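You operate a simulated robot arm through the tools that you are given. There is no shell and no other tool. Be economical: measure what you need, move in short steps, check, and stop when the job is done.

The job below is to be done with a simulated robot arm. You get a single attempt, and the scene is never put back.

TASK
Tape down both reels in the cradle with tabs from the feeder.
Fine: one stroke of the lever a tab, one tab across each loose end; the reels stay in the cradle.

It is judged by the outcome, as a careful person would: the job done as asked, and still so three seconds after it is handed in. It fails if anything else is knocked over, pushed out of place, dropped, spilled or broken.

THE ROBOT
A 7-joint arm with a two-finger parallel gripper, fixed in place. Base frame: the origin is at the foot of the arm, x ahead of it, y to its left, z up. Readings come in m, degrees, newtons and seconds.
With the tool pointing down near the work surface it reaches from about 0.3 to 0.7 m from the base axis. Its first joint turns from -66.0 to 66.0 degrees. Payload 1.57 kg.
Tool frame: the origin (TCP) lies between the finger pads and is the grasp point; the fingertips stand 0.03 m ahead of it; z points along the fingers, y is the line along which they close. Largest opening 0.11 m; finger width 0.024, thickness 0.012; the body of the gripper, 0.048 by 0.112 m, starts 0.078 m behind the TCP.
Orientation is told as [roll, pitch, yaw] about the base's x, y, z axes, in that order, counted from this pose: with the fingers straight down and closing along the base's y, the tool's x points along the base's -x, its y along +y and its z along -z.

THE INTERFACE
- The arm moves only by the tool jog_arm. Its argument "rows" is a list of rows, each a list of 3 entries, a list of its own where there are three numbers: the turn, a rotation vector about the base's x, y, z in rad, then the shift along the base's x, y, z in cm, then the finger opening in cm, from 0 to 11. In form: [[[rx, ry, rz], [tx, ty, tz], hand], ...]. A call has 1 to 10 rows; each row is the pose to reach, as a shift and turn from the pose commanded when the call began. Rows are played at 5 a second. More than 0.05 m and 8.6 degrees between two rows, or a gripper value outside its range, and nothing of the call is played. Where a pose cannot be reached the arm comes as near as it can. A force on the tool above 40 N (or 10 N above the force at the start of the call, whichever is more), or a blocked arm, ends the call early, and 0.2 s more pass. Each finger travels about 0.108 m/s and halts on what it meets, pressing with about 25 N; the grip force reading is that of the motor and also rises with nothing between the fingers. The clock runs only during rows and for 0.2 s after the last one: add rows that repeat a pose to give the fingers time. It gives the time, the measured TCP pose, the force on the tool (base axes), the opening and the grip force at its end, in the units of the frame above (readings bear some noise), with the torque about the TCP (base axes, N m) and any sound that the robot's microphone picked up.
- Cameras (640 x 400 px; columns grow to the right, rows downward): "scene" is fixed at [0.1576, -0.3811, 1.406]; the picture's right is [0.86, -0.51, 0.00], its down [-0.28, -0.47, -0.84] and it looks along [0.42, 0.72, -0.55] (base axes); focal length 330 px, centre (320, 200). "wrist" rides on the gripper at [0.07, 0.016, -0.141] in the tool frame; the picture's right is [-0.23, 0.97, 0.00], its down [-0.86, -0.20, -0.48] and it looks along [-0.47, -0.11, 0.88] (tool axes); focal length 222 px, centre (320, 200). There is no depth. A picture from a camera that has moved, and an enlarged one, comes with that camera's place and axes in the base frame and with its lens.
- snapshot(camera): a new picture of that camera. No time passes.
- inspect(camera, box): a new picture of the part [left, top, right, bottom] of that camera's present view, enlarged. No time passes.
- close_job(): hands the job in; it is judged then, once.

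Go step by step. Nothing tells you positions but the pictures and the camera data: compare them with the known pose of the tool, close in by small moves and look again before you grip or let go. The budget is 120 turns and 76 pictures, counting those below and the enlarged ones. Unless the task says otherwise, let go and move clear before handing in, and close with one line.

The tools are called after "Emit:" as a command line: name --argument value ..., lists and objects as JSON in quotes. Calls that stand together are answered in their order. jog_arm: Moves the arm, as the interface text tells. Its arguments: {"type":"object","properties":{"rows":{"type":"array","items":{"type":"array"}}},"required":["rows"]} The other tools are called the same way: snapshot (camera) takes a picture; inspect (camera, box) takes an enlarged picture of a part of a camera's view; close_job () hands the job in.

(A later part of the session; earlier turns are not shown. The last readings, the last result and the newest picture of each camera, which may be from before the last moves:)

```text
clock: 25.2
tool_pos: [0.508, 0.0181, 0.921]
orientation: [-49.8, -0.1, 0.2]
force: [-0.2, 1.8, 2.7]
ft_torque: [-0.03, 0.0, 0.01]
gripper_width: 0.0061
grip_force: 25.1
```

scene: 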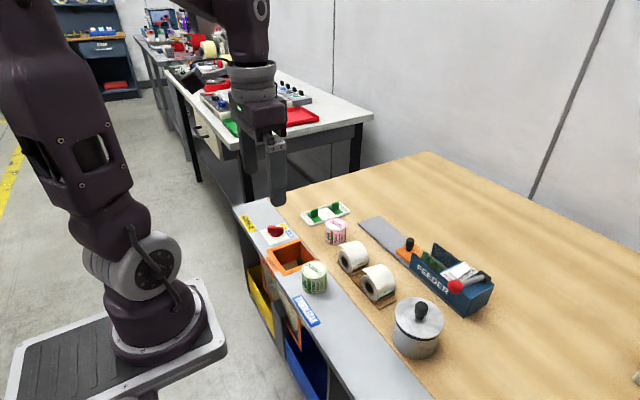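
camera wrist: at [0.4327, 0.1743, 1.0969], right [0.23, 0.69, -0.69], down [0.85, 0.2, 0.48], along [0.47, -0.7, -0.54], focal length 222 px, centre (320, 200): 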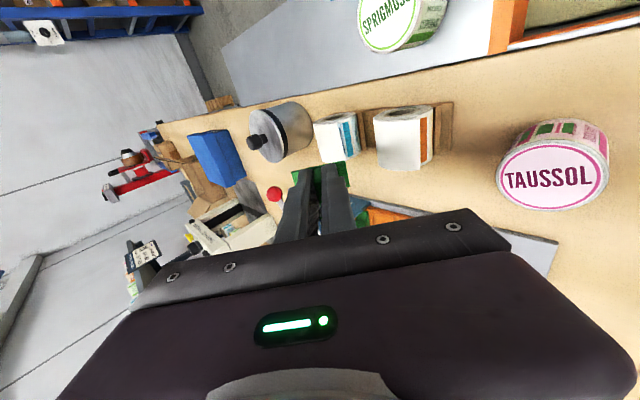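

Contact felt (~3 N). A little firmer press.

Emit:
jog_arm --rows '[[[0, 0, 0], [0, -0.12, -0.1], 0], [[0, 0, 0], [0, -0.2, -0.17], 0], [[0, 0, 0], [0, -0.2, -0.17], 0]]'

Emit:
inspect --camera "scene" --box '[360, 245, 410, 290]'

Emit:
inspect --camera "wrist" --box '[260, 85, 400, 215]'

```text
clock: 26.0
tool_pos: [0.5073, 0.0184, 0.9195]
orientation: [-49.8, -0.2, 0.3]
force: [-1.1, 22.6, 20.8]
ft_torque: [-0.09, -0.42, 0.48]
gripper_width: 0.006
grip_force: 25.0
```

```text
8.89 times, centred on (385, 268) of scene
camera zoom: at [0.1572, -0.3805, 1.4062], right [0.86, -0.51, 0.0], down [-0.28, -0.47, -0.84], along [0.42, 0.72, -0.55], focal length 2930 px, centre (-258, -400)
```

zoom: 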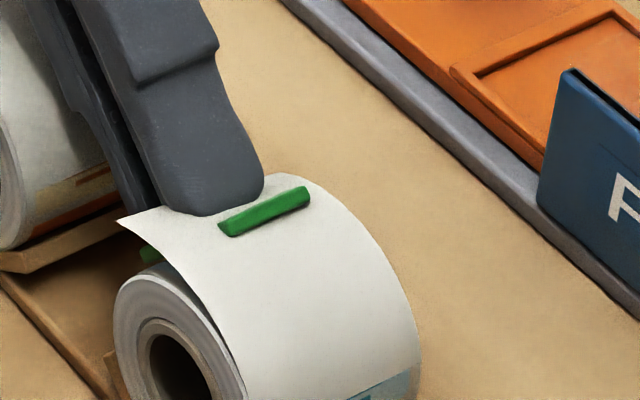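

```text
3.08 times, centred on (330, 150) of wrist
camera zoom: at [0.4352, 0.1375, 0.9979], right [0.23, 0.63, -0.74], down [0.85, 0.24, 0.46], along [0.47, -0.74, -0.48], focal length 684 px, centre (289, 354)
```

zoom: 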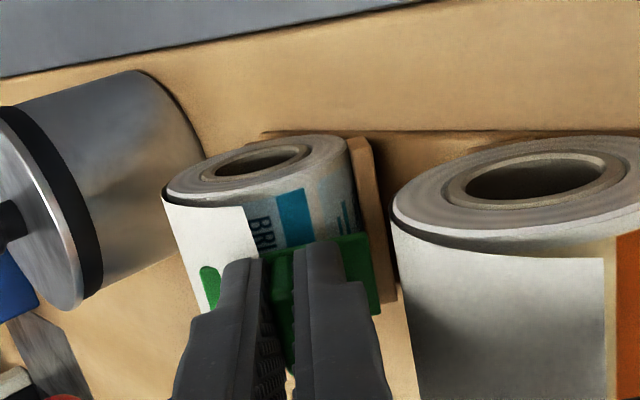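

Pressed at about 30 N. I'll ease off in small amounts and read the force to learn whether the tab has stuck.

Emit:
jog_arm --rows '[[[0, 0, 0], [0, 0.1, 0.08], 0], [[0, 0, 0], [0, 0.2, 0.17], 0], [[0, 0, 0], [0, 0.2, 0.17], 0]]'

Emit:
inspect --camera "scene" --box '[360, 245, 410, 290]'

```text
clock: 26.8
tool_pos: [0.5044, 0.0184, 0.9202]
orientation: [-50.1, 0.1, -0.1]
force: [-0.2, 0.1, 0.2]
ft_torque: [0.0, -0.01, -0.01]
gripper_width: 0.006
grip_force: 24.8
```

```text
8.89 times, centred on (385, 268) of scene
camera zoom: at [0.1575, -0.3811, 1.406], right [0.86, -0.51, 0.0], down [-0.28, -0.47, -0.84], along [0.42, 0.72, -0.55], focal length 2930 px, centre (-258, -400)
```

zoom: 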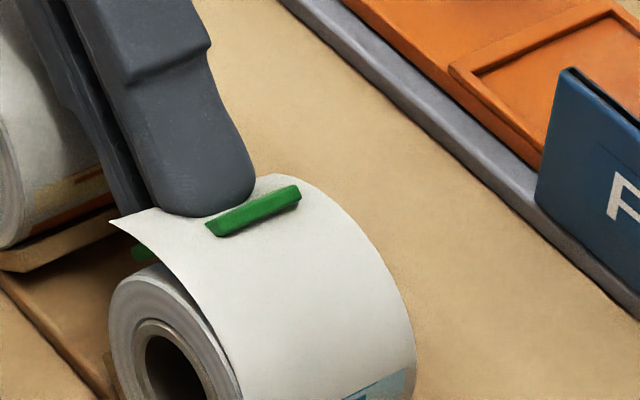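

Emit:
jog_arm --rows '[[[0, 0, 0], [0, 0.1, 0.08], 0], [[0, 0, 0], [0, 0.2, 0.17], 0], [[0, 0, 0], [0, 0.31, 0.26], 0], [[0, 0, 0], [0, 0.31, 0.26], 0]]'

Emit:
inspect --camera "wrist" --box '[260, 85, 400, 215]'

```text
clock: 27.8
tool_pos: [0.506, 0.023, 0.9228]
orientation: [-49.9, -0.1, 0.1]
force: [-0.4, 0.2, -0.9]
ft_torque: [0.01, -0.01, 0.03]
gripper_width: 0.006
grip_force: 25.3
```

```text
3.08 times, centred on (330, 150) of wrist
camera zoom: at [0.4346, 0.1421, 1.0021], right [0.23, 0.63, -0.74], down [0.85, 0.24, 0.46], along [0.47, -0.74, -0.48], focal length 684 px, centre (289, 354)
```

zoom: 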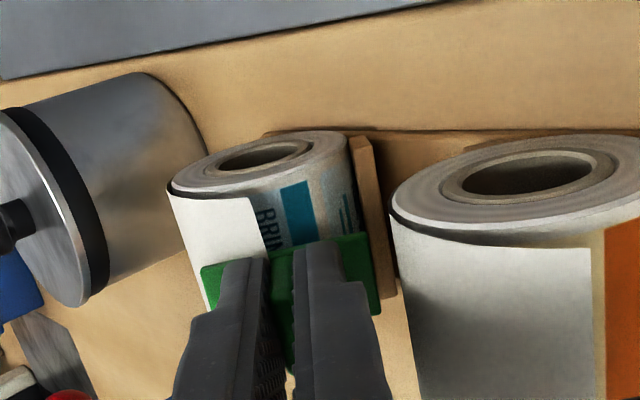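

The tab hasn't stuck, and it sat a few mm beyond the edge line. I'll back off and redo it with the tilt at 40°, centring the tab on the flap edge, then press longer.

Emit:
jog_arm --rows '[[[0, 0, 0], [0, 0.7, 1.4], 0], [[0.0875, 0, 0], [0, 0.5, 2.2], 0], [[0.175, 0, 0], [0, -0.1, 2.2], 0], [[0.175, 0, 0], [0, -0.3, 1.9], 0], [[0.175, 0, 0], [0, -0.3, 1.9], 0]]'

Emit:
inspect --camera "wrist" --box '[260, 85, 400, 215]'

```text
clock: 29.0
tool_pos: [0.5064, 0.0195, 0.9422]
orientation: [-39.9, -0.1, 0.1]
force: [-0.6, 0.5, -0.5]
ft_torque: [-0.01, 0.01, 0.0]
gripper_width: 0.0061
grip_force: 24.5
```

```text
3.08 times, centred on (330, 150) of wrist
camera zoom: at [0.435, 0.1234, 1.0408], right [0.23, 0.75, -0.62], down [0.85, 0.16, 0.5], along [0.47, -0.65, -0.6], focal length 684 px, centre (289, 354)
```

zoom: 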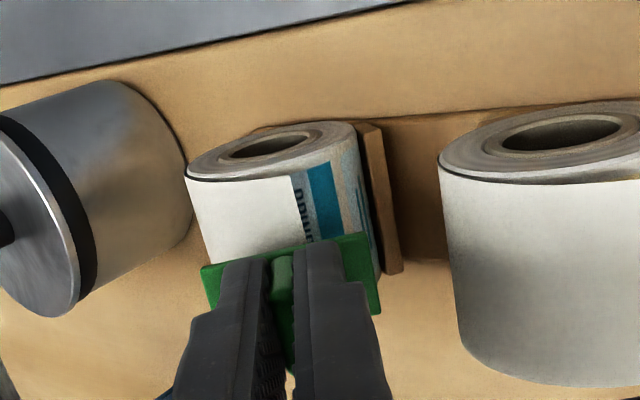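

The edge now lies ~4 mm past the tab's centre; 45° would centre it. I'll set 45° and approach to press.

Emit:
jog_arm --rows '[[[-0.0873, 0, 0], [0, 0.56, -0.5], 0], [[-0.0873, 0, 0], [0, 0, -1.06], 0], [[-0.0873, 0, 0], [0, -0.4, -1.46], 0], [[-0.0873, 0, 0], [0, -0.6, -1.66], 0], [[-0.0873, 0, 0], [0, -0.7, -1.76], 0], [[-0.0873, 0, 0], [0, -0.7, -1.76], 0], [[-0.0873, 0, 0], [0, -0.7, -1.76], 0], [[-0.0873, 0, 0], [0, -0.7, -1.76], 0]]'

Emit:
inspect --camera "wrist" --box '[260, 85, 400, 215]'

```text
clock: 30.8
tool_pos: [0.5071, 0.0133, 0.9238]
orientation: [-44.9, -0.1, 0.2]
force: [0.2, 12.6, 13.1]
ft_torque: [0.06, 0.18, -0.18]
gripper_width: 0.0059
grip_force: 25.3
```

```text
3.08 times, centred on (330, 150) of wrist
camera zoom: at [0.4351, 0.125, 1.0136], right [0.23, 0.69, -0.69], down [0.85, 0.2, 0.48], along [0.47, -0.7, -0.54], focal length 684 px, centre (289, 354)
```

zoom: 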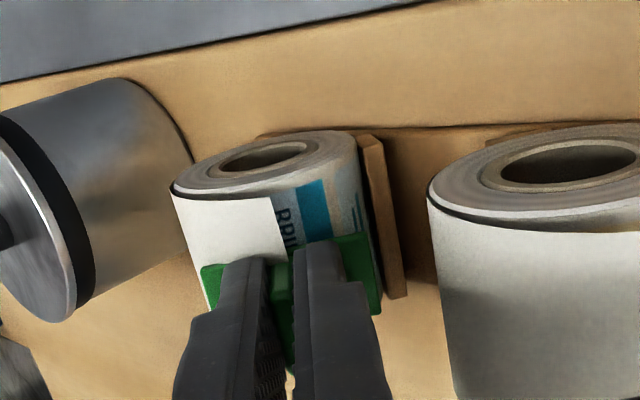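

Centred on the edge with ~18 N held for a second. I'll retreat a few mm to test for adhesion.

Emit:
jog_arm --rows '[[[0, 0, 0], [0, 0.1, 0.1], 0], [[0, 0, 0], [0, 0.25, 0.25], 0], [[0, 0, 0], [0, 0.4, 0.4], 0], [[0, 0, 0], [0, 0.4, 0.4], 0]]'

Emit:
inspect --camera "scene" --box '[360, 245, 410, 290]'

```text
clock: 31.8
tool_pos: [0.5067, 0.0165, 0.9276]
orientation: [-44.8, -0.1, 0.0]
force: [0.5, 0.1, 0.6]
ft_torque: [0.0, 0.01, -0.01]
gripper_width: 0.0062
grip_force: 24.8
```

```text
8.89 times, centred on (385, 268) of scene
camera zoom: at [0.1576, -0.3811, 1.406], right [0.86, -0.51, 0.0], down [-0.28, -0.47, -0.84], along [0.42, 0.72, -0.55], focal length 2930 px, centre (-258, -400)
```

zoom: 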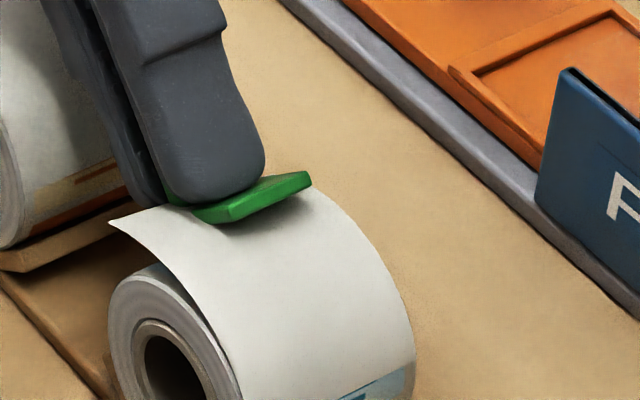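

Not stuck while held. It may only cling when let go, so I'll press lightly and open just a few mm, keeping the fin caged between the fingers so I can regrip.

Emit:
jog_arm --rows '[[[0, 0, 0], [0, -0.2, -0.2], 0], [[0, 0, 0], [0, -0.38, -0.38], 0], [[0, 0, 0], [0, -0.38, -0.38], 0], [[0, 0, 0], [0, -0.38, -0.38], 0.9], [[0, 0, 0], [0, -0.38, -0.38], 1.1], [[0, 0, 0], [0, -0.38, -0.38], 1.1], [[0, 0, 0], [0, -0.38, -0.38], 1.1]]'

Emit:
inspect --camera "scene" --box '[360, 245, 410, 290]'

Emit:
inspect --camera "wrist" --box '[260, 85, 400, 215]'

```text
clock: 33.4
tool_pos: [0.507, 0.0133, 0.9242]
orientation: [-44.8, 0.0, 0.2]
force: [-0.1, 2.6, 3.0]
ft_torque: [-0.01, 0.08, -0.03]
gripper_width: 0.0114
grip_force: 0.4
```

```text
8.89 times, centred on (385, 268) of scene
camera zoom: at [0.1575, -0.3809, 1.4061], right [0.86, -0.51, 0.0], down [-0.28, -0.47, -0.84], along [0.42, 0.72, -0.55], focal length 2930 px, centre (-258, -400)
```

zoom: 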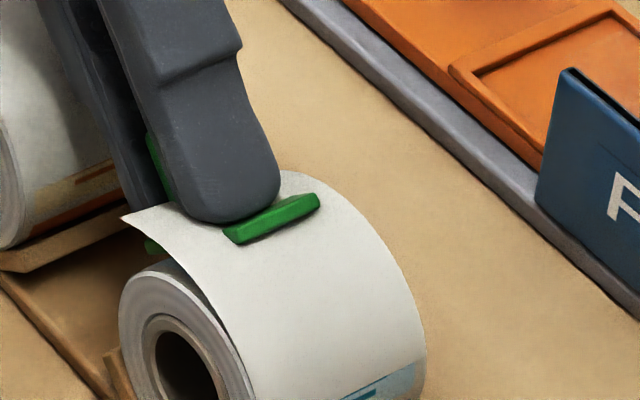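

```text
3.08 times, centred on (330, 150) of wrist
camera zoom: at [0.4351, 0.1251, 1.0133], right [0.23, 0.69, -0.69], down [0.85, 0.2, 0.48], along [0.47, -0.7, -0.54], focal length 684 px, centre (289, 354)
```

zoom: 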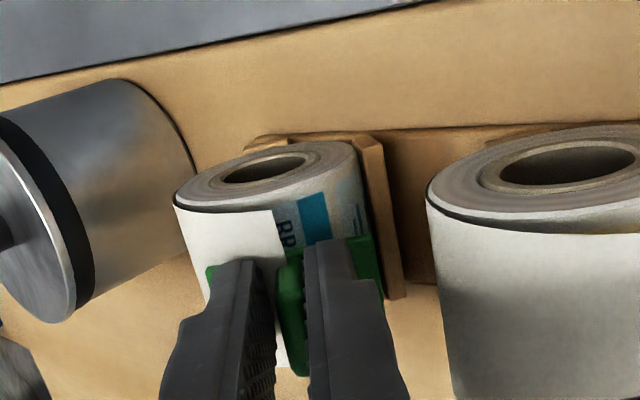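

The fin is still caged. I need a tight look to see whether it sits free of both fingers.

Emit:
inspect --camera "wrist" --box '[295, 125, 355, 185]'

```text
6.67 times, centred on (325, 155) of wrist
camera zoom: at [0.4351, 0.1251, 1.0133], right [0.23, 0.69, -0.69], down [0.85, 0.2, 0.48], along [0.47, -0.7, -0.54], focal length 1481 px, centre (287, 500)
```

zoom: 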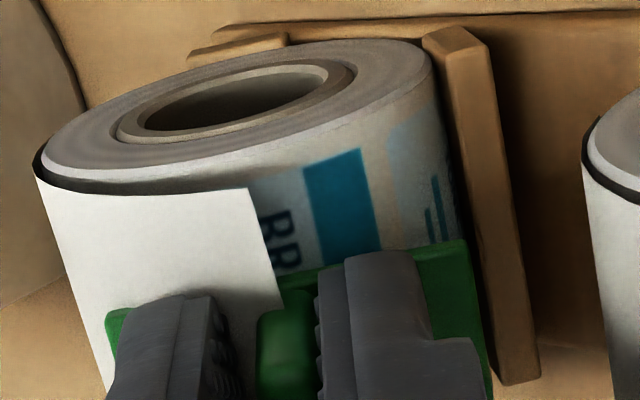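

The fin rests against the lower finger, so it isn't stuck. I'll regrip, then press more firmly and longer, and test again by retreating.

Emit:
jog_arm --rows '[[[0, 0, 0], [0, 0, 0], 0], [[0, 0, 0], [0, 0, 0], 0], [[0, 0, 0], [0, -0.1, -0.1], 0], [[0, 0, 0], [0, -0.17, -0.17], 0], [[0, 0, 0], [0, -0.17, -0.17], 0], [[0, 0, 0], [0, -0.17, -0.17], 0], [[0, 0, 0], [0, -0.17, -0.17], 0], [[0, 0, 0], [0, -0.17, -0.17], 0], [[0, 0, 0], [0, -0.17, -0.17], 0], [[0, 0, 0], [0, -0.17, -0.17], 0]]'

Emit:
jog_arm --rows '[[[0, 0, 0], [0, 0, 0], 0], [[0, 0, 0], [0, 0, 0], 0], [[0, 0, 0], [0, 0, 0], 0], [[0, 0, 0], [0, 0, 0], 0], [[0, 0, 0], [0, 0, 0], 0]]'

Emit:
jog_arm --rows '[[[0, 0, 0], [0, 0.15, 0.15], 0], [[0, 0, 0], [0, 0.3, 0.3], 0], [[0, 0, 0], [0, 0.45, 0.45], 0]]'

Emit:
inspect --camera "wrist" --box '[280, 105, 360, 185]'

```text
clock: 34.4
tool_pos: [0.5072, 0.0139, 0.9239]
orientation: [-44.8, -0.3, 0.4]
force: [-2.7, 9.4, 11.0]
ft_torque: [0.03, 0.18, -0.1]
gripper_width: 0.0061
grip_force: 25.2
stopped in row 4: the force on the tool passed its limit at 43 N (the readings are from after the stop); the commanded pose is now the measured one
```

```text
clock: 35.6
tool_pos: [0.5072, 0.0142, 0.923]
orientation: [-44.8, -0.2, 0.4]
force: [1.5, 17.7, 16.3]
ft_torque: [0.05, 0.27, -0.23]
gripper_width: 0.0063
grip_force: 24.4
```

```text
clock: 36.4
tool_pos: [0.5066, 0.0173, 0.9268]
orientation: [-44.8, -0.3, 0.3]
force: [0.7, -0.4, -0.3]
ft_torque: [0.01, -0.01, 0.0]
gripper_width: 0.0058
grip_force: 25.0
```

```text
5.00 times, centred on (320, 145) of wrist
camera zoom: at [0.4352, 0.1282, 1.0172], right [0.23, 0.69, -0.69], down [0.85, 0.2, 0.48], along [0.47, -0.69, -0.54], focal length 1111 px, centre (320, 475)
```

zoom: 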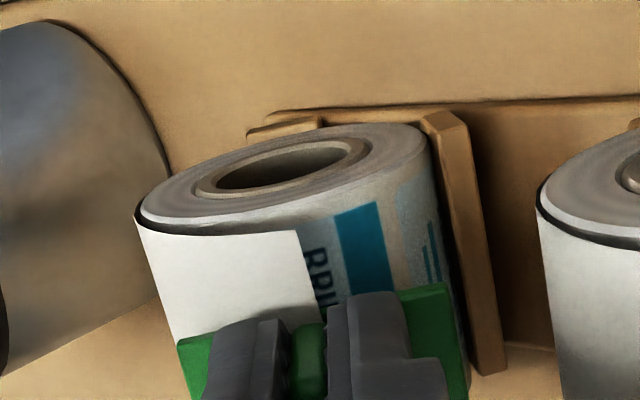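

Still no adhesion. Triangulating again puts the edge at ~52° and, once laid down, perhaps beyond 60°. I'll try a 60° tilt, centred there.

Emit:
jog_arm --rows '[[[0, 0, 0], [0, 1.2, 1.2], 0], [[-0.131, 0, 0], [0, 1.8, 0.8], 0], [[-0.262, 0, 0], [0, 2.15, -0.6], 0], [[-0.262, 0, 0], [0, 2.15, -0.6], 0]]'

Emit:
jog_arm --rows '[[[0, 0, 0], [0, -0.6, -0.35], 0], [[0, 0, 0], [0, -1.2, -0.7], 0], [[0, 0, 0], [0, -1.6, -0.92], 0], [[0, 0, 0], [0, -1.7, -0.98], 0], [[0, 0, 0], [0, -1.7, -0.98], 0], [[0, 0, 0], [0, -1.7, -0.98], 0]]'

Emit:
inspect --camera "wrist" --box '[270, 95, 370, 195]'

```text
clock: 37.4
tool_pos: [0.5066, 0.0388, 0.9221]
orientation: [-59.8, -0.3, 0.3]
force: [-0.5, 0.6, 3.6]
ft_torque: [0.06, 0.01, 0.04]
gripper_width: 0.0061
grip_force: 25.2
```

```text
clock: 38.8
tool_pos: [0.5077, 0.0218, 0.9131]
orientation: [-59.8, -0.2, 0.4]
force: [-2.4, 15.3, 32.0]
ft_torque: [0.29, 0.23, -0.18]
gripper_width: 0.0056
grip_force: 25.6
```

```text
4.00 times, centred on (320, 145) of wrist
camera zoom: at [0.4349, 0.1525, 0.9702], right [0.23, 0.49, -0.84], down [0.85, 0.32, 0.42], along [0.47, -0.81, -0.35], focal length 888 px, centre (320, 420)
```

zoom: 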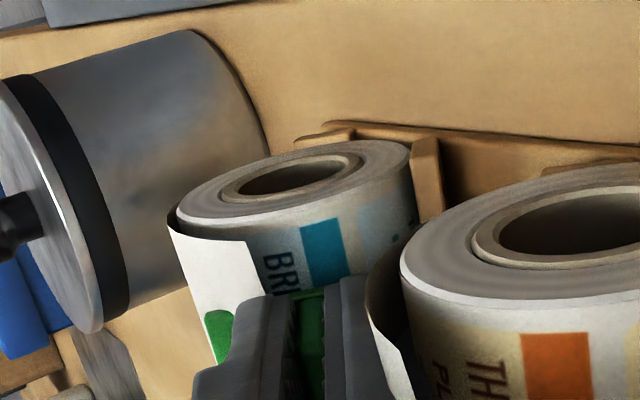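

The hand seems to touch the neighbouring reel here. I'll back off at once along the axis and check the scene.

Emit:
jog_arm --rows '[[[0, 0, 0], [0, 0.3, 0.4], 0], [[0, 0, 0], [0, 0.8, 1.4], 0], [[0, 0, 0], [0, 1.6, 3.5], 0], [[0.1, 0, 0], [0, 2.0, 6], 0], [[0.22, 0, 0], [0, 2.0, 8], 0], [[0.262, 0, 0], [0, 2.0, 8], 0]]'

Emit:
inspect --camera "scene" --box '[320, 210, 420, 310]'

Emit:
inspect --camera "wrist" --box '[250, 85, 460, 215]'

```text
clock: 40.2
tool_pos: [0.5079, 0.0418, 0.9918]
orientation: [-44.6, -0.2, 0.3]
force: [-0.6, 0.7, -0.6]
ft_torque: [-0.03, -0.01, 0.02]
gripper_width: 0.0062
grip_force: 25.0
```

```text
4.00 times, centred on (370, 260) of scene
camera zoom: at [0.1576, -0.3811, 1.406], right [0.86, -0.51, 0.0], down [-0.28, -0.47, -0.84], along [0.42, 0.72, -0.55], focal length 1319 px, centre (120, -40)
```

zoom: 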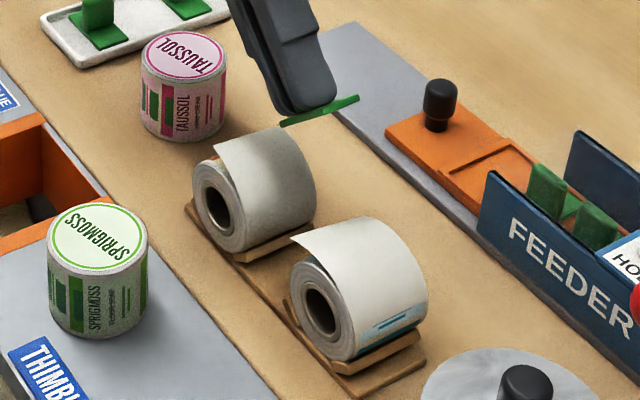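

```text
3.05 times, centred on (355, 150) of wrist
camera zoom: at [0.4347, 0.153, 1.0812], right [0.23, 0.69, -0.68], down [0.85, 0.2, 0.48], along [0.47, -0.69, -0.55], focal length 677 px, centre (213, 352)
```

zoom: 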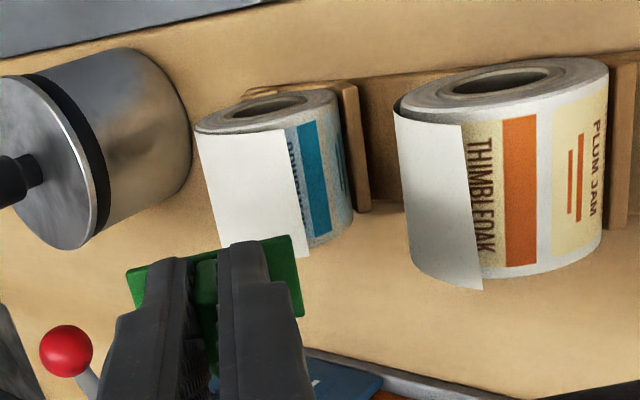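

The contact spun the right reel in its cradle: it's still seated, but its loose end now stands near the top (angle ≈10°). That lets me tape it almost vertically, so I'll do that reel first with a 14° tilt.

Emit:
jog_arm --rows '[[[0.1, 0, 0], [0, 0.8, 1], 0], [[0.2, 0, 0], [0, 1.6, 1], 0], [[0.3, 0, 0], [0, 2.4, 1], 0], [[0.4, 0, 0], [0, 3.2, 1], 0], [[0.534, 0, 0], [0, 4, 0.5], 0], [[0.534, 0, 0], [0, 4.5, -0.5], 0], [[0.534, 0, 0], [0, 4.5, -1.4], 0], [[0.534, 0, 0], [0, 4.5, -1.4], 0]]'

Emit:
inspect --camera "wrist" --box '[250, 85, 400, 215]'

```text
clock: 42.0
tool_pos: [0.5069, 0.0856, 0.9765]
orientation: [-14.2, -0.5, 0.0]
force: [0.1, 0.4, 0.0]
ft_torque: [0.02, 0.02, 0.03]
gripper_width: 0.0061
grip_force: 25.2
```

```text
3.08 times, centred on (325, 150) of wrist
camera zoom: at [0.4346, 0.1373, 1.1102], right [0.23, 0.94, -0.24], down [0.85, -0.07, 0.52], along [0.47, -0.32, -0.82], focal length 684 px, centre (305, 354)
```

zoom: 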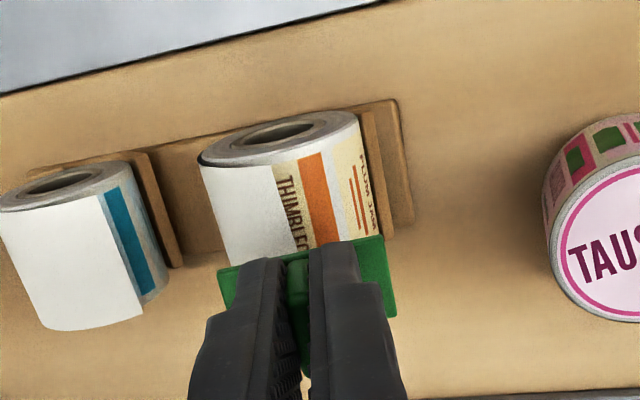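

The tab is centred a few mm beyond the edge, covering both sides. I'll lower it along the axis onto the reel.

Emit:
jog_arm --rows '[[[0, 0, 0], [0, -0.3, -1.2], 0], [[0, 0, 0], [0, -0.6, -2.4], 0], [[0, 0, 0], [0, -0.75, -3.0], 0], [[0, 0, 0], [0, -0.85, -3.4], 0], [[0, 0, 0], [0, -0.9, -3.6], 0], [[0, 0, 0], [0, -0.93, -3.75], 0], [[0, 0, 0], [0, -0.93, -3.75], 0]]'

```text
clock: 43.6
tool_pos: [0.5079, 0.0771, 0.9406]
orientation: [-14.1, -0.5, 0.2]
force: [-1.3, 6.7, 29.1]
ft_torque: [-0.02, 0.29, -0.09]
gripper_width: 0.0063
grip_force: 24.7
```

Emit:
inspect --camera "wrist" --box '[250, 85, 400, 215]'

Emit:
jog_arm --rows '[[[0, 0, 0], [0, 0.03, 0.12], 0], [[0, 0, 0], [0, 0.1, 0.4], 0], [[0, 0, 0], [0, 0.15, 0.6], 0]]'

```text
3.08 times, centred on (325, 150) of wrist
camera zoom: at [0.4351, 0.128, 1.0737], right [0.23, 0.95, -0.24], down [0.85, -0.07, 0.52], along [0.47, -0.32, -0.82], focal length 684 px, centre (305, 354)
```

zoom: 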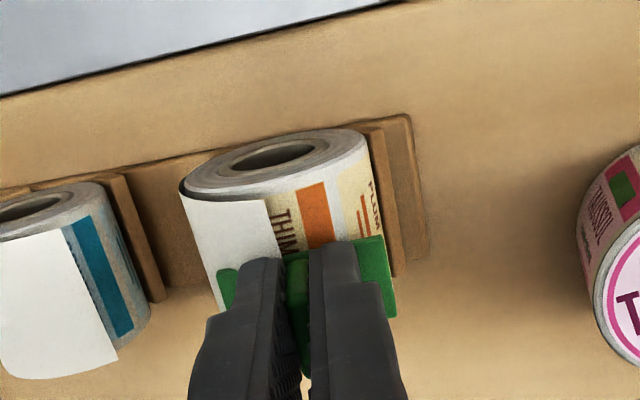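

```text
clock: 44.4
tool_pos: [0.5076, 0.0779, 0.9457]
orientation: [-14.2, -0.3, 0.1]
force: [-0.2, -0.9, 0.2]
ft_torque: [-0.01, 0.02, 0.02]
gripper_width: 0.0064
grip_force: 25.2
```

In-hand pressing doesn't latch it. At this shallow tilt the tab rests stably, so I'll set it down lightly and let go properly.

Emit:
jog_arm --rows '[[[0, 0, 0], [0, -0.06, -0.25], 0], [[0, 0, 0], [0, -0.12, -0.46], 0], [[0, 0, 0], [0, -0.13, -0.52], 0], [[0, 0, 0], [0, -0.13, -0.52], 0], [[0, 0, 0], [0, -0.13, -0.52], 1.2], [[0, 0, 0], [0, -0.13, -0.52], 2.2], [[0, 0, 0], [0, -0.13, -0.52], 2.2], [[0, 0, 0], [0, -0.13, -0.52], 2.2]]'

Emit:
inspect --camera "wrist" --box '[250, 85, 400, 215]'

```text
clock: 46.2
tool_pos: [0.5078, 0.0777, 0.9414]
orientation: [-14.3, -0.4, 0.0]
force: [0.5, 3.1, 14.8]
ft_torque: [0.08, -0.21, 0.06]
gripper_width: 0.0224
grip_force: 0.0
```

```text
3.08 times, centred on (325, 150) of wrist
camera zoom: at [0.4351, 0.1286, 1.0742], right [0.23, 0.94, -0.24], down [0.85, -0.07, 0.52], along [0.47, -0.32, -0.82], focal length 684 px, centre (305, 354)
```

zoom: 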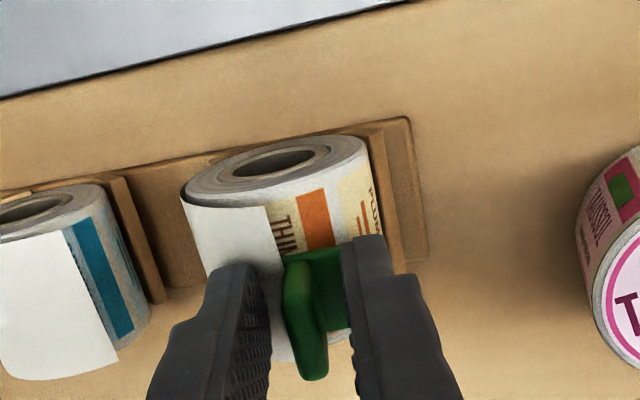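

Fin is free of the finger pads; the tips still bear on the base. I'll lift 1 cm with the fin still caged and look.

Emit:
jog_arm --rows '[[[0, 0, 0], [0, 0.05, 0.2], 2.2], [[0, 0, 0], [0, 0.12, 0.5], 2.2], [[0, 0, 0], [0, 0.24, 1.0], 2.2], [[0, 0, 0], [0, 0.24, 1.0], 2.2], [[0, 0, 0], [0, 0.24, 1.0], 2.2]]'

Emit:
inspect --camera "wrist" --box '[270, 95, 390, 215]'

```text
clock: 47.4
tool_pos: [0.5072, 0.0777, 0.9515]
orientation: [-14.3, -0.4, 0.1]
force: [-0.2, 0.8, 0.7]
ft_torque: [0.0, 0.01, 0.01]
gripper_width: 0.0221
grip_force: 0.1
```

```text
3.33 times, centred on (330, 155) of wrist
camera zoom: at [0.4351, 0.1305, 1.0844], right [0.23, 0.94, -0.24], down [0.85, -0.07, 0.52], along [0.47, -0.32, -0.82], focal length 740 px, centre (287, 350)
```

zoom: 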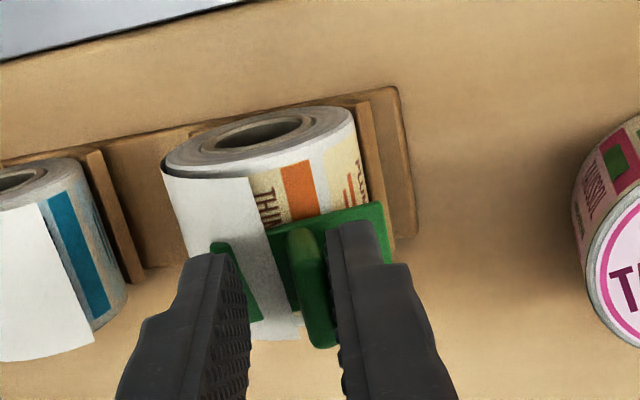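

It rests on the reel but hasn't bonded. The tab's flat base suits lying along the reel's axis (long side along x, short side over the curve), so I'll regrip and try it turned by 90°.

Emit:
jog_arm --rows '[[[0, 0, 0], [0, -0.08, -0.35], 2.2], [[0, 0, 0], [0, -0.17, -0.7], 2.2], [[0, 0, 0], [0, -0.17, -0.7], 0], [[0, 0, 0], [0, -0.17, -0.7], 0], [[0, 0, 0], [0, -0.17, -0.7], 0], [[0, 0, 0], [0, 0.2, 0.8], 0], [[0, 0, 0], [0, 0.9, 3.6], 0], [[0.12, 0, 0], [0, 1.2, 6], 0], [[0.247, 0, 0], [0, 1.2, 7], 0], [[0.247, 0, 0], [0, 1.2, 7], 0]]'

Emit:
inspect --camera "wrist" --box '[220, 45, 400, 215]'

```text
clock: 49.6
tool_pos: [0.5079, 0.0921, 1.0222]
orientation: [0.0, -0.3, 0.0]
force: [0.4, -0.4, -0.1]
ft_torque: [0.01, -0.02, 0.01]
gripper_width: 0.0064
grip_force: 25.7
```

```text
2.35 times, centred on (310, 130) of wrist
camera zoom: at [0.4355, 0.1094, 1.1641], right [0.23, 0.97, 0.0], down [0.85, -0.2, 0.48], along [0.47, -0.11, -0.87], focal length 523 px, centre (344, 365)
```

zoom: 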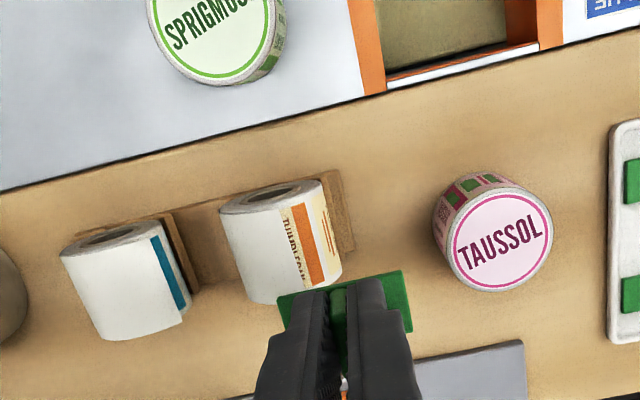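

Regripped well. Turning -90° in place, then a 12° tilt.

Emit:
jog_arm --rows '[[[0, 0, -0.145], [0, 0, 0], 0], [[0, 0, -0.29], [0, 0, 0], 0], [[0, 0, -0.435], [0, 0, 0], 0], [[0, 0, -0.58], [0, 0, 0], 0], [[0, 0, -0.725], [0, 0, 0], 0], [[0, 0, -0.87], [0, 0, 0], 0], [[0, 0, -1.015], [0, 0, 0], 0], [[0, 0, -1.16], [0, 0, 0], 0], [[0, 0, -1.305], [0, 0, 0], 0], [[0, 0, -1.45], [0, 0, 0], 0]]'

Emit:
jog_arm --rows '[[[0, 0, -0.121], [0, 0, 0], 0], [[0, 0, -0.121], [0, 0, 0], 0]]'

Emit:
jog_arm --rows '[[[-0.1, 0, 0], [0, -0.4, -1.5], 0], [[-0.21, 0, 0], [0, -0.9, -3], 0], [[-0.21, 0, 0], [-0.3, -0.9, -4.2], 0], [[-0.21, 0, 0], [-0.3, -0.9, -4.2], 0]]'

Emit:
inspect --camera "wrist" --box '[230, 65, 410, 225]'

```text
clock: 51.8
tool_pos: [0.5068, 0.0922, 1.0217]
orientation: [-0.1, -0.4, -83.2]
force: [-0.1, -0.3, 0.7]
ft_torque: [0.02, 0.02, 0.01]
gripper_width: 0.0061
grip_force: 25.6
```

```text
clock: 52.4
tool_pos: [0.5069, 0.0918, 1.0218]
orientation: [0.0, -0.4, -90.0]
force: [-0.5, 0.2, 0.0]
ft_torque: [-0.01, 0.0, 0.02]
gripper_width: 0.0061
grip_force: 25.5
```

```text
clock: 53.4
tool_pos: [0.5052, 0.0834, 0.9798]
orientation: [0.0, -12.3, -90.1]
force: [0.0, -1.0, 0.5]
ft_torque: [0.05, -0.03, -0.04]
gripper_width: 0.0059
grip_force: 25.3
```

```text
2.50 times, centred on (320, 145) of wrist
camera zoom: at [0.5199, 0.1825, 1.1033], right [0.97, -0.22, 0.05], down [-0.2, -0.73, 0.65], along [-0.11, -0.64, -0.76], focal length 555 px, centre (320, 338)
```

zoom: 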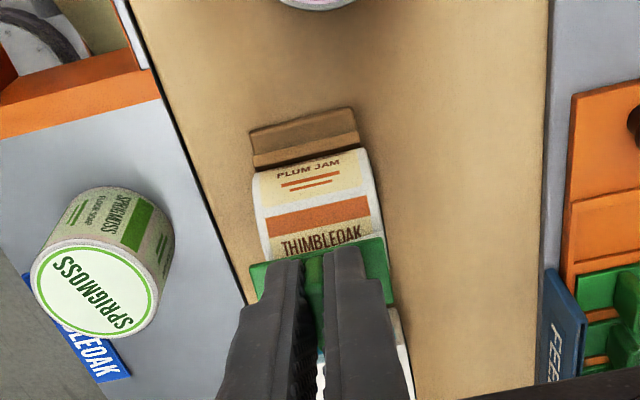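

Aligned over the reel. I'll lower onto it, press, and then retreat a little, reading the force.

Emit:
jog_arm --rows '[[[0, 0, 0], [0, -0.25, -1.2], 0], [[0, 0, 0], [0, -0.5, -2.4], 0], [[0, 0, 0], [0, -0.65, -3.1], 0], [[0, 0, 0], [0, -0.73, -3.5], 0], [[0, 0, 0], [0, -0.78, -3.7], 0], [[0, 0, 0], [0, -0.8, -3.85], 0], [[0, 0, 0], [0, -0.8, -3.85], 0], [[0, 0, 0], [0, -0.8, -3.85], 0]]'

Emit:
inspect --camera "wrist" --box '[230, 65, 410, 225]'

```text
clock: 55.2
tool_pos: [0.5049, 0.0748, 0.9423]
orientation: [0.0, -12.3, -90.0]
force: [1.0, 6.2, 25.1]
ft_torque: [0.12, 0.85, -0.2]
gripper_width: 0.006
grip_force: 24.4
```

```text
2.50 times, centred on (320, 145) of wrist
camera zoom: at [0.519, 0.1746, 1.0646], right [0.97, -0.22, 0.05], down [-0.2, -0.73, 0.65], along [-0.11, -0.64, -0.76], focal length 555 px, centre (320, 338)
```

zoom: 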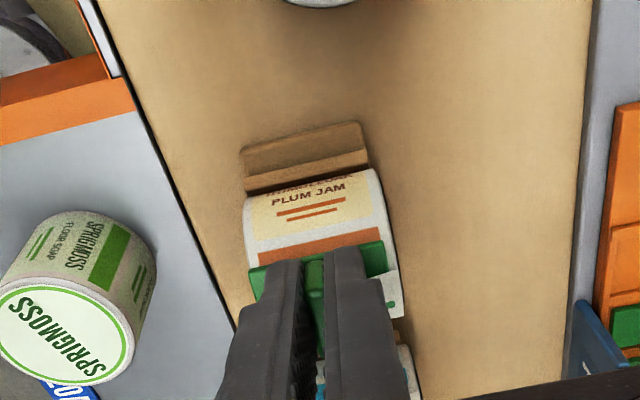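

Still no bond in hand. Here the slope is across the finger direction, so I can let go fully: ease the press, open wide, and lift a few mm so nothing touches the tab.

Emit:
jog_arm --rows '[[[0, 0, 0], [0, 0.02, 0.1], 0], [[0, 0, 0], [0, 0.03, 0.15], 0], [[0, 0, 0], [0, 0.03, 0.15], 1.5], [[0, 0, 0], [0, 0.03, 0.15], 3], [[0, 0, 0], [0, 0.08, 0.4], 3], [[0, 0, 0], [0, 0.12, 0.6], 3], [[0, 0, 0], [0, 0.12, 0.6], 3], [[0, 0, 0], [0, 0.12, 0.6], 3]]'

Emit:
inspect --camera "wrist" --box '[230, 65, 410, 225]'

```text
clock: 57.0
tool_pos: [0.5046, 0.0767, 0.947]
orientation: [0.0, -12.4, -90.0]
force: [0.5, 0.1, -0.5]
ft_torque: [0.03, 0.0, 0.03]
gripper_width: 0.0299
grip_force: 0.1
```

```text
2.50 times, centred on (320, 145) of wrist
camera zoom: at [0.5194, 0.1755, 1.0707], right [0.97, -0.22, 0.05], down [-0.2, -0.73, 0.65], along [-0.11, -0.64, -0.76], focal length 555 px, centre (320, 338)
```

zoom: 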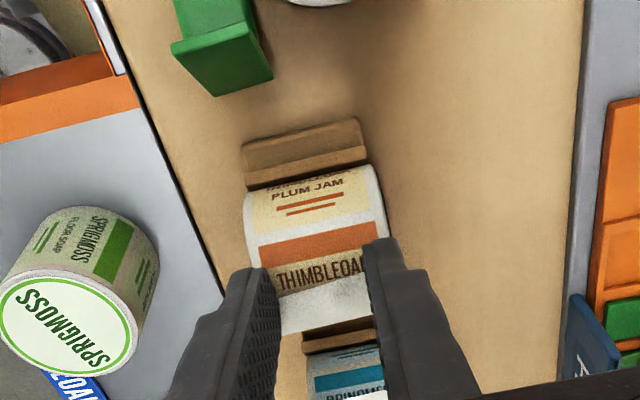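

The tab slid off when let go and seems to lie on the bench beside the cradle. I'll look with the scene camera.

Emit:
inspect --camera "scene" --box '[310, 200, 410, 300]'

```text
4.00 times, centred on (360, 250) of scene
camera zoom: at [0.1576, -0.3811, 1.406], right [0.86, -0.51, 0.0], down [-0.28, -0.47, -0.84], along [0.42, 0.72, -0.55], focal length 1319 px, centre (160, 0)
```

zoom: 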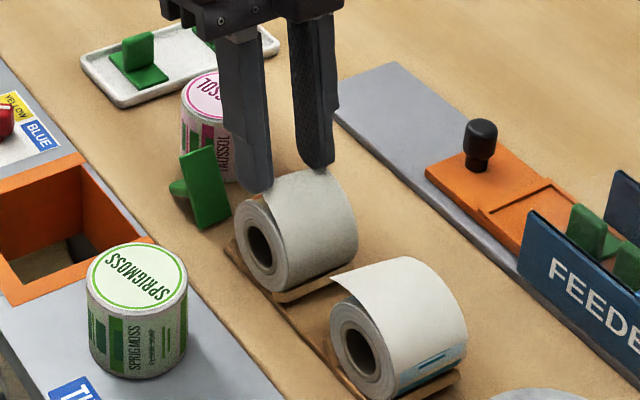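

The tab lies on its side on bare bench at about (0.488, 0.131): base leaning ~55°, fin underneath towards +y. I'll lift clear, level the tool and come down to grip its base by the sides.

Emit:
jog_arm --rows '[[[0, 0, 0], [0, 0.8, 3.5], 3], [[0, 0, 0], [0, 1.5, 6.5], 3.5], [[0.1, 0, 0], [-0.8, 3, 7], 4], [[0.215, 0, 0], [-1.66, 5.4, 7], 4], [[0.215, 0, 0], [-1.66, 5.4, 7], 4]]'

Emit:
inspect --camera "wrist" --box '[220, 65, 420, 225]'

```text
clock: 58.2
tool_pos: [0.487, 0.128, 1.0167]
orientation: [0.0, 0.1, -90.0]
force: [0.3, 0.7, 0.3]
ft_torque: [0.03, 0.01, -0.01]
gripper_width: 0.0399
grip_force: 0.0
```

```text
2.50 times, centred on (320, 145) of wrist
camera zoom: at [0.502, 0.1996, 1.1583], right [0.97, -0.23, 0.0], down [-0.2, -0.85, 0.48], along [-0.11, -0.47, -0.88], focal length 555 px, centre (320, 338)
```

zoom: 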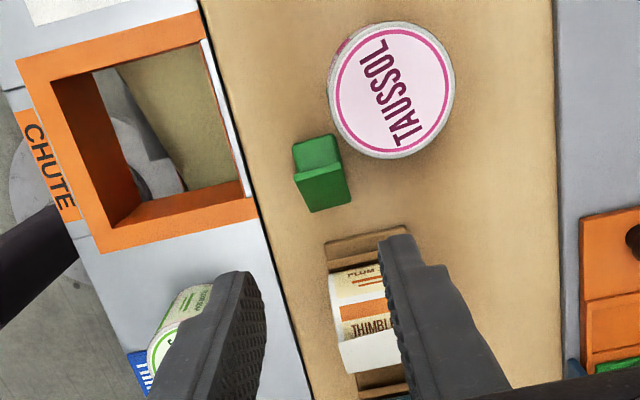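

Clear view: tab base centred at x≈0.488, y≈0.128. I'll descend straight down and close on its sides, then lift.

Emit:
jog_arm --rows '[[[0, 0, 0], [0.1, 0, -4], 3.6], [[0, 0, 0], [0.1, 0, -8], 3.6], [[0, 0, 0], [0.1, 0, -10.5], 3.6], [[0, 0, 0], [0.1, 0, -11.8], 3.6], [[0, 0, 0], [0.1, 0, -11.8], 2.4], [[0, 0, 0], [0.1, 0, -11.8], 0], [[0, 0, 0], [0.1, 0, -11.8], 0], [[0, 0, 0], [0.1, 0, -11.8], 0]]'

```text
clock: 60.0
tool_pos: [0.49, 0.1289, 0.9002]
orientation: [0.1, -0.1, -90.0]
force: [-0.2, -0.5, -0.8]
ft_torque: [0.0, 0.03, 0.0]
gripper_width: 0.0223
grip_force: 24.9
```

Gripped across the base (22 mm). I'll lift, move over free bench, and rotate the tool so the tab will settle fin-up.

Emit:
jog_arm --rows '[[[0, 0, 0], [0, 0, 2], 0], [[0, 0, 0], [0, 0, 6], 0], [[0, 0, 0], [1, 1, 10], 0], [[0.13, 0, 0], [4, 3, 11], 0], [[0.26, 0, 0], [7, 5, 11], 0], [[0.39, 0, 0], [10.5, 7, 11], 0], [[0.52, 0, 0], [10.5, 7, 11], 0], [[0.65, 0, 0], [10.5, 7, 11], 0], [[0.79, 0, 0], [10.5, 7, 11], 0], [[0.92, 0, 0], [10.5, 7, 11], 0]]'

Emit:
jog_arm --rows '[[[0.14, 0, 0], [0, 0, 0], 0], [[0.26, 0, 0], [0, 0, 0], 0], [[0.26, 0, 0], [0, 0, 0], 0]]'

Emit:
inspect --camera "scene" --box '[320, 120, 460, 260]'

```text
clock: 62.2
tool_pos: [0.5932, 0.1993, 1.0097]
orientation: [0.1, 52.8, -89.9]
force: [0.4, 0.7, 0.5]
ft_torque: [0.01, -0.02, 0.01]
gripper_width: 0.0222
grip_force: 25.1
```

```text
clock: 63.0
tool_pos: [0.5919, 0.1997, 1.0088]
orientation: [0.1, 67.6, -89.9]
force: [-0.4, 0.3, 0.3]
ft_torque: [0.01, 0.02, 0.03]
gripper_width: 0.0227
grip_force: 25.2
```

```text
2.86 times, centred on (390, 190) of scene
camera zoom: at [0.1576, -0.3811, 1.406], right [0.86, -0.51, 0.0], down [-0.28, -0.47, -0.84], along [0.42, 0.72, -0.55], focal length 942 px, centre (120, 229)
```

zoom: 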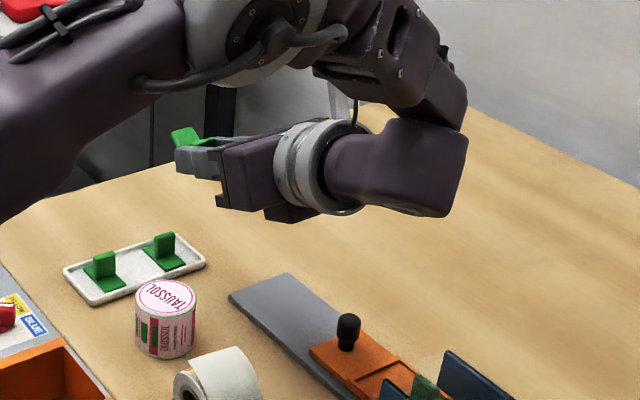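

The tab is now fin-up and tilted. I'll lower until its lower edge touches the bench and release it.

Emit:
jog_arm --rows '[[[0, 0, 0], [0, 0, -4], 0], [[0, 0, 0], [0, 0, -8], 0], [[0, 0, 0], [0, 0, -10.5], 0], [[0, 0, 0], [0, 0, -11.5], 0], [[0, 0, 0], [0, 0, -12.2], 0], [[0, 0, 0], [0, 0, -12.6], 0], [[0, 0, 0], [0, 0, -12.6], 0]]'

```text
clock: 64.6
tool_pos: [0.5941, 0.2006, 0.8847]
orientation: [0.1, 67.6, -89.9]
force: [0.7, 0.0, -0.2]
ft_torque: [-0.05, 0.03, 0.0]
gripper_width: 0.0225
grip_force: 25.1
```

Emit:
jog_arm --rows '[[[0, 0, 0], [0, 0, -0.3], 0], [[0, 0, 0], [0, 0, -0.6], 0], [[0, 0, 0], [0, 0, -0.9], 0], [[0, 0, 0], [0, 0, -0.9], 0]]'

```text
clock: 65.6
tool_pos: [0.5942, 0.1997, 0.8751]
orientation: [0.3, 67.6, -89.7]
force: [2.7, 1.0, 22.4]
ft_torque: [0.9, -0.01, -0.08]
gripper_width: 0.0227
grip_force: 25.3
```

Touching down (22 N). I'll ease up 3 mm and open so that it drops onto its base.

Emit:
jog_arm --rows '[[[0, 0, 0], [0, 0, 0.3], 0], [[0, 0, 0], [0, 0, 0.3], 0], [[0, 0, 0], [0, 0, 0.3], 3], [[0, 0, 0], [0, 0, 0.3], 5], [[0, 0, 0], [0, 0, 0.3], 5], [[0, 0, 0], [0, 0, 0.3], 5], [[0, 0, 0], [0, 0, 0.3], 5]]'

Emit:
inspect --camera "scene" --box '[310, 160, 430, 280]'

```text
clock: 67.2
tool_pos: [0.5947, 0.1999, 0.8776]
orientation: [0.1, 67.5, -90.0]
force: [0.7, 0.2, -0.1]
ft_torque: [-0.01, -0.04, -0.01]
gripper_width: 0.0504
grip_force: 0.1
```

```text
3.33 times, centred on (370, 220) of scene
camera zoom: at [0.1576, -0.3811, 1.406], right [0.86, -0.51, 0.0], down [-0.28, -0.47, -0.84], along [0.42, 0.72, -0.55], focal length 1099 px, centre (153, 133)
```

zoom: 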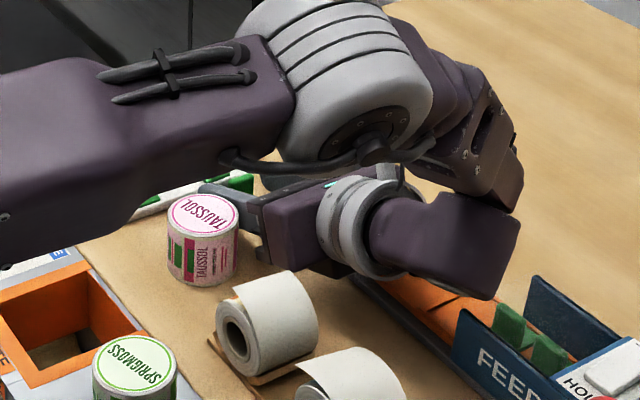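

I can't see the tab past the arm. I'll raise straight up, bring the tool back to vertical and yaw to 0, then look from above.

Emit:
jog_arm --rows '[[[0, 0, 0], [0, 0, 3], 5], [[0, 0, 0], [0, 0, 7], 5], [[-0.13, 0, 0], [0, 0, 11], 5], [[-0.27, 0, 0], [0, 0, 13], 5], [[-0.41, 0, 0], [0, 0, 14], 5], [[-0.55, 0, 0], [0, 0, 14], 5], [[-0.69, 0, 0], [0, 0, 14], 5], [[-0.83, 0, 0], [0, 0, 14], 5], [[-0.97, 0, 0], [0, 0, 14], 5], [[-1.11, 0, 0], [0, 0, 14], 5]]'

Emit:
jog_arm --rows '[[[-0.07, 0, 0], [0, 0, 0], 5], [[-0.07, 0, 0], [0, 0, 0], 5]]'

Emit:
jog_arm --rows '[[[0, 0, 0.145], [0, -0.2, 0], 5], [[0, 0, 0.29], [0, -0.4, 0], 5], [[0, 0, 0.435], [0, -0.6, 0], 5], [[0, 0, 0.58], [0, -0.8, 0], 5], [[0, 0, 0.725], [0, -1, 0], 5], [[0, 0, 0.87], [0.5, -1, 0], 6], [[0, 0, 1.015], [1, -1, 0], 7], [[0, 0, 1.16], [1.5, -1, 0], 8], [[0, 0, 1.305], [2, -1, 0], 9], [[0, 0, 1.45], [2.5, -1, 0], 9]]'

Emit:
jog_arm --rows '[[[0, 0, 0.12], [0.5, 0, 0], 9], [[0, 0, 0.12], [0.5, 0, 0], 9]]'

Emit:
snapshot --camera "wrist"

```text
clock: 69.4
tool_pos: [0.5939, 0.2001, 1.0171]
orientation: [0.0, 3.8, -90.1]
force: [-1.3, 0.4, -0.4]
ft_torque: [0.0, -0.01, 0.01]
gripper_width: 0.0498
grip_force: 0.1
```

```text
clock: 70.0
tool_pos: [0.5935, 0.2003, 1.0169]
orientation: [0.0, -0.1, -89.9]
force: [0.0, 0.3, -0.3]
ft_torque: [-0.02, -0.02, -0.01]
gripper_width: 0.0501
grip_force: 0.0
```

```text
clock: 72.2
tool_pos: [0.6182, 0.1894, 1.0166]
orientation: [0.0, -0.1, -6.8]
force: [0.7, 0.3, 0.1]
ft_torque: [0.0, 0.0, 0.01]
gripper_width: 0.0903
grip_force: 0.0
```

```text
clock: 72.8
tool_pos: [0.6238, 0.1911, 1.0169]
orientation: [0.0, -0.1, 0.0]
force: [-0.3, 0.2, -0.1]
ft_torque: [0.01, 0.05, -0.02]
gripper_width: 0.0899
grip_force: 0.0
```

```text
4 pictures are left
camera wrist: at [0.5521, 0.208, 1.159], right [0.23, 0.97, 0.0], down [0.85, -0.2, 0.48], along [0.47, -0.11, -0.88], focal length 222 px, centre (320, 200)
```

wrist: 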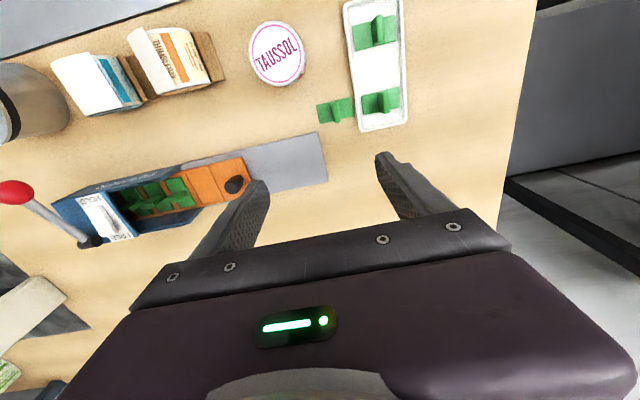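

The tab is upright again, fin up, at about (0.593, 0.220), next to the white tray. I'll pick it by its fin again with a narrow opening.

Emit:
jog_arm --rows '[[[0, 0, 0], [-1.5, 1.5, -2], 5], [[0, 0, 0], [-3.0, 2.9, -4], 2.4], [[0, 0, 0], [-3.0, 2.9, -8], 2.4], [[0, 0, 0], [-3.0, 2.9, -11], 2.4], [[0, 0, 0], [-3.0, 2.9, -12.6], 2.4], [[0, 0, 0], [-3.0, 2.9, -12.6], 2.4], [[0, 0, 0], [-3.0, 2.9, -12.6], 0], [[0, 0, 0], [-3.0, 2.9, -12.6], 0], [[0, 0, 0], [-3.0, 2.9, -12.6], 0]]'

```text
clock: 74.8
tool_pos: [0.5945, 0.2192, 0.8911]
orientation: [0.0, 0.0, 0.0]
force: [-0.1, -0.4, -0.1]
ft_torque: [-0.01, 0.0, 0.04]
gripper_width: 0.0064
grip_force: 24.9
```

Fin gripped again (6.4 mm). My working theory: the flap is a straight tangent ~32 mm long, so laid down its end falls ~17° further round than the raised edge; I've been placing short of it. I'll lift and hover over the right reel with a 30° tilt.

Emit:
jog_arm --rows '[[[0, 0, 0], [0, 0, 2], 0], [[0, 0, 0], [0, 0, 6], 0], [[0, 0, 0], [-1, -1, 10], 0], [[0, 0, 0], [-3.5, -3.5, 12], 0], [[-0.13, 0, 0], [-6, -6, 12], 0], [[-0.26, 0, 0], [-8.9, -8, 12], 0], [[-0.39, 0, 0], [-8.9, -9.9, 11], 0], [[-0.524, 0, 0], [-8.9, -9.9, 9.5], 0], [[-0.524, 0, 0], [-8.9, -9.9, 9], 0], [[-0.524, 0, 0], [-8.9, -9.9, 9], 0]]'

Emit:
inspect --camera "wrist" --box '[230, 75, 390, 205]'

```text
clock: 77.0
tool_pos: [0.5027, 0.1208, 0.9805]
orientation: [-30.1, -0.2, 0.0]
force: [0.4, 0.1, -0.6]
ft_torque: [0.01, -0.01, -0.01]
gripper_width: 0.0059
grip_force: 24.7
```

```text
3.08 times, centred on (310, 140) of wrist
camera zoom: at [0.4321, 0.2062, 1.096], right [0.23, 0.84, -0.49], down [0.85, 0.07, 0.52], along [0.47, -0.53, -0.7], focal length 684 px, centre (351, 385)
```

zoom: 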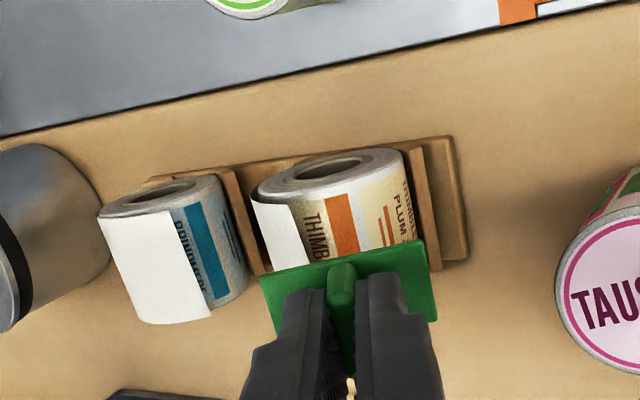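

The raised edge is at ~10°, so its laid position is ~28°: the tab at 30° is right on it. I'll lower along the axis.

Emit:
jog_arm --rows '[[[0, 0, 0], [0.2, -1.0, -1.73], 0], [[0, 0, 0], [0.2, -1.75, -3.03], 0], [[0, 0, 0], [0.2, -1.95, -3.38], 0], [[0, 0, 0], [0.2, -2.1, -3.64], 0]]'

```text
clock: 78.0
tool_pos: [0.5063, 0.0987, 0.9446]
orientation: [-30.0, -0.1, -0.1]
force: [-0.1, -0.1, -0.7]
ft_torque: [0.0, 0.04, -0.01]
gripper_width: 0.0064
grip_force: 25.0
```

Emit:
jog_arm --rows '[[[0, 0, 0], [0, -0.1, -0.17], 0], [[0, 0, 0], [0, -0.2, -0.35], 0], [[0, 0, 0], [0, -0.25, -0.43], 0]]'

```text
clock: 78.8
tool_pos: [0.5059, 0.0953, 0.9399]
orientation: [-29.9, -0.1, -0.1]
force: [-0.2, -0.1, 0.3]
ft_torque: [-0.02, 0.02, 0.01]
gripper_width: 0.0057
grip_force: 24.6
```

Emit:
jog_arm --rows '[[[0, 0, 0], [0, -0.1, -0.17], 0], [[0, 0, 0], [0, -0.2, -0.35], 0], [[0, 0, 0], [0, -0.25, -0.43], 0], [[0, 0, 0], [0, -0.25, -0.43], 0]]'

```text
clock: 79.8
tool_pos: [0.507, 0.0943, 0.9362]
orientation: [-30.0, -0.1, 0.2]
force: [2.2, 9.8, 20.0]
ft_torque: [-0.24, -0.41, 0.25]
gripper_width: 0.006
grip_force: 24.8
```

Pressing at ~22 N. Holding briefly, then a 4 mm retreat as the adhesion test.

Emit:
jog_arm --rows '[[[0, 0, 0], [0, 0, 0], 0], [[0, 0, 0], [0, 0, 0], 0], [[0, 0, 0], [0, 0, 0], 0]]'

Emit:
jog_arm --rows '[[[0, 0, 0], [0, 0.1, 0.17], 0], [[0, 0, 0], [0, 0.2, 0.35], 0]]'

```text
clock: 80.6
tool_pos: [0.5062, 0.0949, 0.9354]
orientation: [-29.9, -0.1, 0.0]
force: [0.5, 12.1, 17.3]
ft_torque: [-0.25, 0.4, -0.2]
gripper_width: 0.0058
grip_force: 25.0
```

```text
clock: 81.2
tool_pos: [0.5057, 0.096, 0.94]
orientation: [-30.1, 0.0, 0.0]
force: [-0.3, 0.7, -0.4]
ft_torque: [-0.01, 0.01, 0.02]
gripper_width: 0.0062
grip_force: 25.2
```

No clear pull. I'll spend a picture to see the flap's state.

Emit:
inspect --camera "wrist" --box '[260, 85, 400, 205]'

```text
3.33 times, centred on (330, 145) of wrist
camera zoom: at [0.4353, 0.1815, 1.0539], right [0.23, 0.84, -0.49], down [0.86, 0.07, 0.51], along [0.47, -0.54, -0.7], focal length 740 px, centre (287, 383)
```

zoom: 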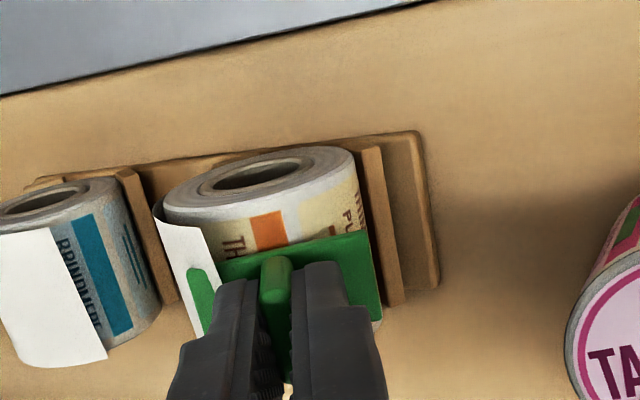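

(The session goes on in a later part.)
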